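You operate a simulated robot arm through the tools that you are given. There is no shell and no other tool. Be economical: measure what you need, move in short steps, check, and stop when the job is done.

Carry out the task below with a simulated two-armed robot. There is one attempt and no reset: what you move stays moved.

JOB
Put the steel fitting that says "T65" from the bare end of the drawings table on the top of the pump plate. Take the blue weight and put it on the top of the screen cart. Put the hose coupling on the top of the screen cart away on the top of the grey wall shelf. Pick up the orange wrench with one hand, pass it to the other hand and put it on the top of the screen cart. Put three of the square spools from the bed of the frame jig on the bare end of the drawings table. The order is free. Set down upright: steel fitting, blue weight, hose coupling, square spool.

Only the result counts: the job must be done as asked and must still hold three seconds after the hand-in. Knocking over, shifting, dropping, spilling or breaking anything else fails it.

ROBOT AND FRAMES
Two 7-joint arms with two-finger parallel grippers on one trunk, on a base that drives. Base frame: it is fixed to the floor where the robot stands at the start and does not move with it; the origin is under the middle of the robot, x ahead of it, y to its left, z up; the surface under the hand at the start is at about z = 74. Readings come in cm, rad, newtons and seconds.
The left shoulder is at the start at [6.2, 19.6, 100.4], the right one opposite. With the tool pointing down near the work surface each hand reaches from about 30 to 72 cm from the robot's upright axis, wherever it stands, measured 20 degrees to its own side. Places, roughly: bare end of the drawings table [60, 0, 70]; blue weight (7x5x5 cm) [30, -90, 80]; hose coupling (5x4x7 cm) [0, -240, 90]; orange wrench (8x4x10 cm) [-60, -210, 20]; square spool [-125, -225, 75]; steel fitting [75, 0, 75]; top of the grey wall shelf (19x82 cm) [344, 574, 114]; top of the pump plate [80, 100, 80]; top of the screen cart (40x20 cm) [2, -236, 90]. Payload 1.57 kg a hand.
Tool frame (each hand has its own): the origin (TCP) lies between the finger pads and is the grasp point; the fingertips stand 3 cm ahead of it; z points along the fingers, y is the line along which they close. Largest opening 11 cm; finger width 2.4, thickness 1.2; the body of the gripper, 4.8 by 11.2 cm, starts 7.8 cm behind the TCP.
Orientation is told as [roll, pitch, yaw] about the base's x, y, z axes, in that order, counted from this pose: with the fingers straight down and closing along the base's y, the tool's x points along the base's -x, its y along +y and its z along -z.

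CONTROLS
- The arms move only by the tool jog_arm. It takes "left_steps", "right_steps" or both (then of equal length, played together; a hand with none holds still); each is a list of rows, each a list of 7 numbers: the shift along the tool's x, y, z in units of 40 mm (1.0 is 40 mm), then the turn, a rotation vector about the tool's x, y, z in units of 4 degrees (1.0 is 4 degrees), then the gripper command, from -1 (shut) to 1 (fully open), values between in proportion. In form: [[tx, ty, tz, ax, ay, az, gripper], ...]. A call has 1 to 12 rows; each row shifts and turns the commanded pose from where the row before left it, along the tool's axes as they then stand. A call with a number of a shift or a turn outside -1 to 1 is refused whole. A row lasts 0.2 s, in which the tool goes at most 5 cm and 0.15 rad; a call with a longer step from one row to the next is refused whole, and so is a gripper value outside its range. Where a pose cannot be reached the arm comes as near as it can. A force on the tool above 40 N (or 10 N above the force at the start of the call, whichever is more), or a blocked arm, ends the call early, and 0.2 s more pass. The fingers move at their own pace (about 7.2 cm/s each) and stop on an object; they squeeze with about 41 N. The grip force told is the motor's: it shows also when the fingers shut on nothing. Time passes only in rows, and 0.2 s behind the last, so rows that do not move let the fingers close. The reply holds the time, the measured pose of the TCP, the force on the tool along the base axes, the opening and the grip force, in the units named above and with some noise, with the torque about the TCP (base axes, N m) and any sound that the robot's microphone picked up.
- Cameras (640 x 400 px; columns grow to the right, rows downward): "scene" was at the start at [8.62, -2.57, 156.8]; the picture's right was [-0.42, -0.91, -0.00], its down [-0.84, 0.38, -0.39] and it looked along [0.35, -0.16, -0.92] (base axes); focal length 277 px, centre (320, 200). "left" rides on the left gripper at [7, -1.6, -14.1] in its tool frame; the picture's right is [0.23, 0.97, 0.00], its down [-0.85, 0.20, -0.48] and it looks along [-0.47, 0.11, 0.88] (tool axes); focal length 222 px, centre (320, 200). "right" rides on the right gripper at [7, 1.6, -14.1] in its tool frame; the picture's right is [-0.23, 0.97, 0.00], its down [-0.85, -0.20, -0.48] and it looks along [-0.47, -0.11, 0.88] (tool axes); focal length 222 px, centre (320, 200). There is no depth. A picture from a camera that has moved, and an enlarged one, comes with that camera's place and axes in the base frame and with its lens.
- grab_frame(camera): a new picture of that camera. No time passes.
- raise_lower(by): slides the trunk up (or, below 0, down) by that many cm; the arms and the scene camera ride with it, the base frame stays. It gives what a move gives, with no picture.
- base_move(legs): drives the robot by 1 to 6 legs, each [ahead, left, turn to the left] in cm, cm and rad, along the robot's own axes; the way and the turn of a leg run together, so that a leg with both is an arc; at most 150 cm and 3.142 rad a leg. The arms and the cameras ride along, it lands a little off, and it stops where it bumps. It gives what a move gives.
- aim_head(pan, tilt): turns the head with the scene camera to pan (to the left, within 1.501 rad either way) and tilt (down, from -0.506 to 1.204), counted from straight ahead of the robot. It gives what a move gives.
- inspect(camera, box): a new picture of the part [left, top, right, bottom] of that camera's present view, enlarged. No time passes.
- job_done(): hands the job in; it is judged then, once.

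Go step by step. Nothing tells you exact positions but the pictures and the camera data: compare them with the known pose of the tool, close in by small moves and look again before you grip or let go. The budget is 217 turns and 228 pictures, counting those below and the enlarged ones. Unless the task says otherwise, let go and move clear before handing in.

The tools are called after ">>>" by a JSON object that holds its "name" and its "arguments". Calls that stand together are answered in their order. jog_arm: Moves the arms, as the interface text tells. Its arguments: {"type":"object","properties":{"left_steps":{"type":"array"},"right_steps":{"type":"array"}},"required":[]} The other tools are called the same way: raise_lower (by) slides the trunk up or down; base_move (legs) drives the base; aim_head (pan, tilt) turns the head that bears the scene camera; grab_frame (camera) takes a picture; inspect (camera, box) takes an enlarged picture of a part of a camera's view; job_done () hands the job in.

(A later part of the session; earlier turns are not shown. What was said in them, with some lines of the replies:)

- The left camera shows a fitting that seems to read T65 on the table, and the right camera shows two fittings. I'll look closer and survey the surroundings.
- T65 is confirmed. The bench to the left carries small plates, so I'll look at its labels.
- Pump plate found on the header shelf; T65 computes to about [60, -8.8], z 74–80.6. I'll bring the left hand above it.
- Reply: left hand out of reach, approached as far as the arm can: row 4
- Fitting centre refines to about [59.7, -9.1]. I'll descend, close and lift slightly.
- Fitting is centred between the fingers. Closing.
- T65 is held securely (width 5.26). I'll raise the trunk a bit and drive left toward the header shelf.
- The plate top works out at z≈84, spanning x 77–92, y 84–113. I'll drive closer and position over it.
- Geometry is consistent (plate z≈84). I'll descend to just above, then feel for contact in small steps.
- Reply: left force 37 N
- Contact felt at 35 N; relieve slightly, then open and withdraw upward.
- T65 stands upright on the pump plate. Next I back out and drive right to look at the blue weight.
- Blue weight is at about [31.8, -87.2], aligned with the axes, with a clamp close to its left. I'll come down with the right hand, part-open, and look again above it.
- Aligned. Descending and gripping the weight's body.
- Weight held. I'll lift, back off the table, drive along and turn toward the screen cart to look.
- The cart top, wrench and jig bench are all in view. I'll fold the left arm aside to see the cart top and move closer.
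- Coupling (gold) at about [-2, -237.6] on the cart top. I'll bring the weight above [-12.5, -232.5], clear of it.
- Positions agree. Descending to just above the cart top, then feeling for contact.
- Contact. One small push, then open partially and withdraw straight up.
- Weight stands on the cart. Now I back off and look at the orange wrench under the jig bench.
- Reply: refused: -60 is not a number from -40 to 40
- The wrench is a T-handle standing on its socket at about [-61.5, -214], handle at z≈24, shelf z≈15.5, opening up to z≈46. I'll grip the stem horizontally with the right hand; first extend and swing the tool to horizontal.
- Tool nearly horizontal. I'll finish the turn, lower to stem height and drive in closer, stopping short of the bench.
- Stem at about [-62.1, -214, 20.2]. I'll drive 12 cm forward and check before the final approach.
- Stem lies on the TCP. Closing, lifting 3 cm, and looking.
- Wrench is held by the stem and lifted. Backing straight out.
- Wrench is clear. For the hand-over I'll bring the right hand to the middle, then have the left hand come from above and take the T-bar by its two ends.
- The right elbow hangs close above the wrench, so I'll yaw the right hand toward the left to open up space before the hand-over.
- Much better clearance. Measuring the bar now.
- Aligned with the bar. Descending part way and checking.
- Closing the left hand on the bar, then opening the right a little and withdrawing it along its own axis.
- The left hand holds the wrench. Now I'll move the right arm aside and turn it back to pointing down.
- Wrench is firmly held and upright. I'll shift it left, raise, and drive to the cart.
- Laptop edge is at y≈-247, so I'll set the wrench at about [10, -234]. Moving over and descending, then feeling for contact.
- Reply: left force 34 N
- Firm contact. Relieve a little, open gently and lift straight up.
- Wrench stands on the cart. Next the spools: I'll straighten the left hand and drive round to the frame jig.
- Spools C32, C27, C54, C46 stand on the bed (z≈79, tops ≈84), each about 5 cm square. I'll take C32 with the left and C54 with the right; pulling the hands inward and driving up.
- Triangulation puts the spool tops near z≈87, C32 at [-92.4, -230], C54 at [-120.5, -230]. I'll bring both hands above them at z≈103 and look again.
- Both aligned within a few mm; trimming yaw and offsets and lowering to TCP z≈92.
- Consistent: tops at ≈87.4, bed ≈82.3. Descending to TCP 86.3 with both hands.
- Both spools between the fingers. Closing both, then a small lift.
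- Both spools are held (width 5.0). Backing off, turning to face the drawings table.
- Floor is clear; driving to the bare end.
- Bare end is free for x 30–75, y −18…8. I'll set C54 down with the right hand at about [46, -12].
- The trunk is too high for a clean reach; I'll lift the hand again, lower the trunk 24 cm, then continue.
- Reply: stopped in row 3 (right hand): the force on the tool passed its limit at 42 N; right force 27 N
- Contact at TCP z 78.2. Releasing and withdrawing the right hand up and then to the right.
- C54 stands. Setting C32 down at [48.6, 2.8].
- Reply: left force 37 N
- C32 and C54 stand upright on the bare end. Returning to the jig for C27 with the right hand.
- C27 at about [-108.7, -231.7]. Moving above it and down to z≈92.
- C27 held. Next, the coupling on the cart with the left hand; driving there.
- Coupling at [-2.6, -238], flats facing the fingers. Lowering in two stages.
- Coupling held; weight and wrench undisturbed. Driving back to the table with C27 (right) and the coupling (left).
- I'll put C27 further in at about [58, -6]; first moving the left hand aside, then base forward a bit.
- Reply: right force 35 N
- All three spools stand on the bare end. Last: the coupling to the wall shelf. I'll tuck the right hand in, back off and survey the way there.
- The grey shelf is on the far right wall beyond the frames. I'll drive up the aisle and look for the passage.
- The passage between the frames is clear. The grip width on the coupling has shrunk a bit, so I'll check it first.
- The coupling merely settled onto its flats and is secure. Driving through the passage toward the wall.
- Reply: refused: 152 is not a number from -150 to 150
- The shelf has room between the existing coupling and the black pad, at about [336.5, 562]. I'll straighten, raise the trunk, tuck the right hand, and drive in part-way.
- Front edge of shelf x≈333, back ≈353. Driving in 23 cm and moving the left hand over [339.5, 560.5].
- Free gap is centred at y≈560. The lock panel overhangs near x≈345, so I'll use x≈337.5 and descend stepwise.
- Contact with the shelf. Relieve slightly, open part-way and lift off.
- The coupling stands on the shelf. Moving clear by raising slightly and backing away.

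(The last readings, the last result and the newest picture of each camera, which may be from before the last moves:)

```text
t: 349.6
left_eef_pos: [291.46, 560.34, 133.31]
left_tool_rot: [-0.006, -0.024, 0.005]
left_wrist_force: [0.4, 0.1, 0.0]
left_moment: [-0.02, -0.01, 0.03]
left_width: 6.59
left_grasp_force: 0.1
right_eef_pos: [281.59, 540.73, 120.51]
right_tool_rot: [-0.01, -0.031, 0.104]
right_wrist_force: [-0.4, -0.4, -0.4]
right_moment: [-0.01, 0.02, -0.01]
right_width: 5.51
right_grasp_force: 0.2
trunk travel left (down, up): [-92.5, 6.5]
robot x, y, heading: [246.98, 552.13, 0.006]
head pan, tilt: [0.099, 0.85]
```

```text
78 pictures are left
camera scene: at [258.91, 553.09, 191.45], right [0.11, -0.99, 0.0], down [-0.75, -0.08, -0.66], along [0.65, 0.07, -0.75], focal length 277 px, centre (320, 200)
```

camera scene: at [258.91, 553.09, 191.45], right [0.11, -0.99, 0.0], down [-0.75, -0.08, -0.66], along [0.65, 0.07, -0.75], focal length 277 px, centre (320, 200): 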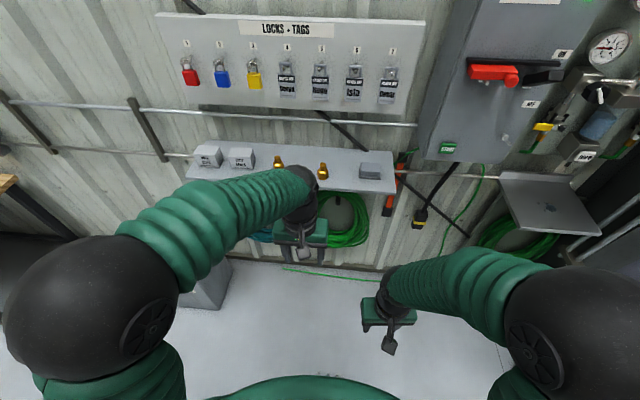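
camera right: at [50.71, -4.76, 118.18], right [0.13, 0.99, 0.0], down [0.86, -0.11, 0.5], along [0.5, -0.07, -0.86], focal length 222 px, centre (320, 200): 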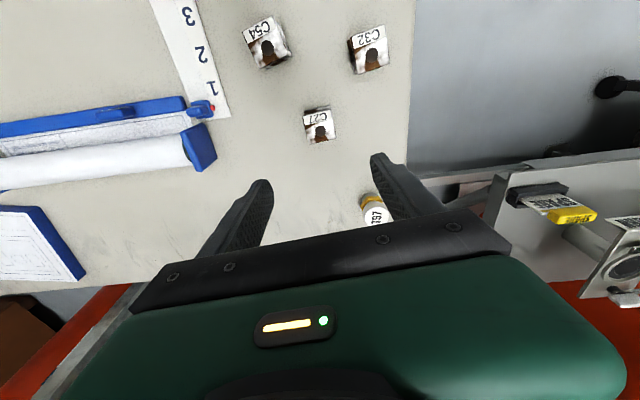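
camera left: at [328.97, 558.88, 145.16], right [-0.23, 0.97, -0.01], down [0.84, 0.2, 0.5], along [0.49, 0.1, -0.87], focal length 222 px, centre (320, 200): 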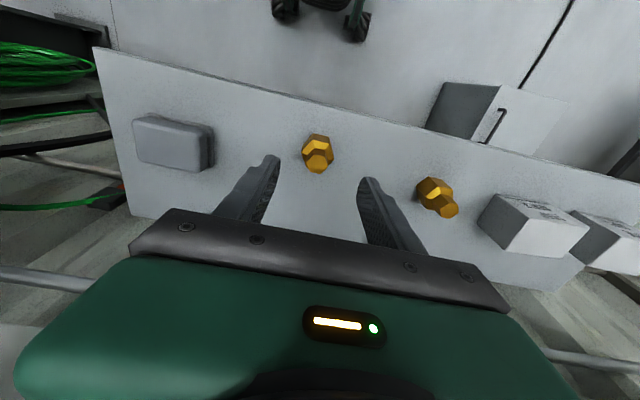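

Both couplings stand on the shelf and the hands are clear. All parts of the job are done, so I'm handing in.

>>> {"name": "job_done", "arguments": {}}

```text
The job is handed in.
```

All five parts of the job are done and handed in:

- **T65 fitting:** upright on the pump plate.
- **Blue weight:** upright on the screen cart.
- **Orange wrench:** picked up with the right hand, passed to the left, and set on the screen cart.
- **Square spools:** C32, C54 and C27 upright on the bare end of the drawings table.
- **Hose coupling:** upright on the grey wall shelf.
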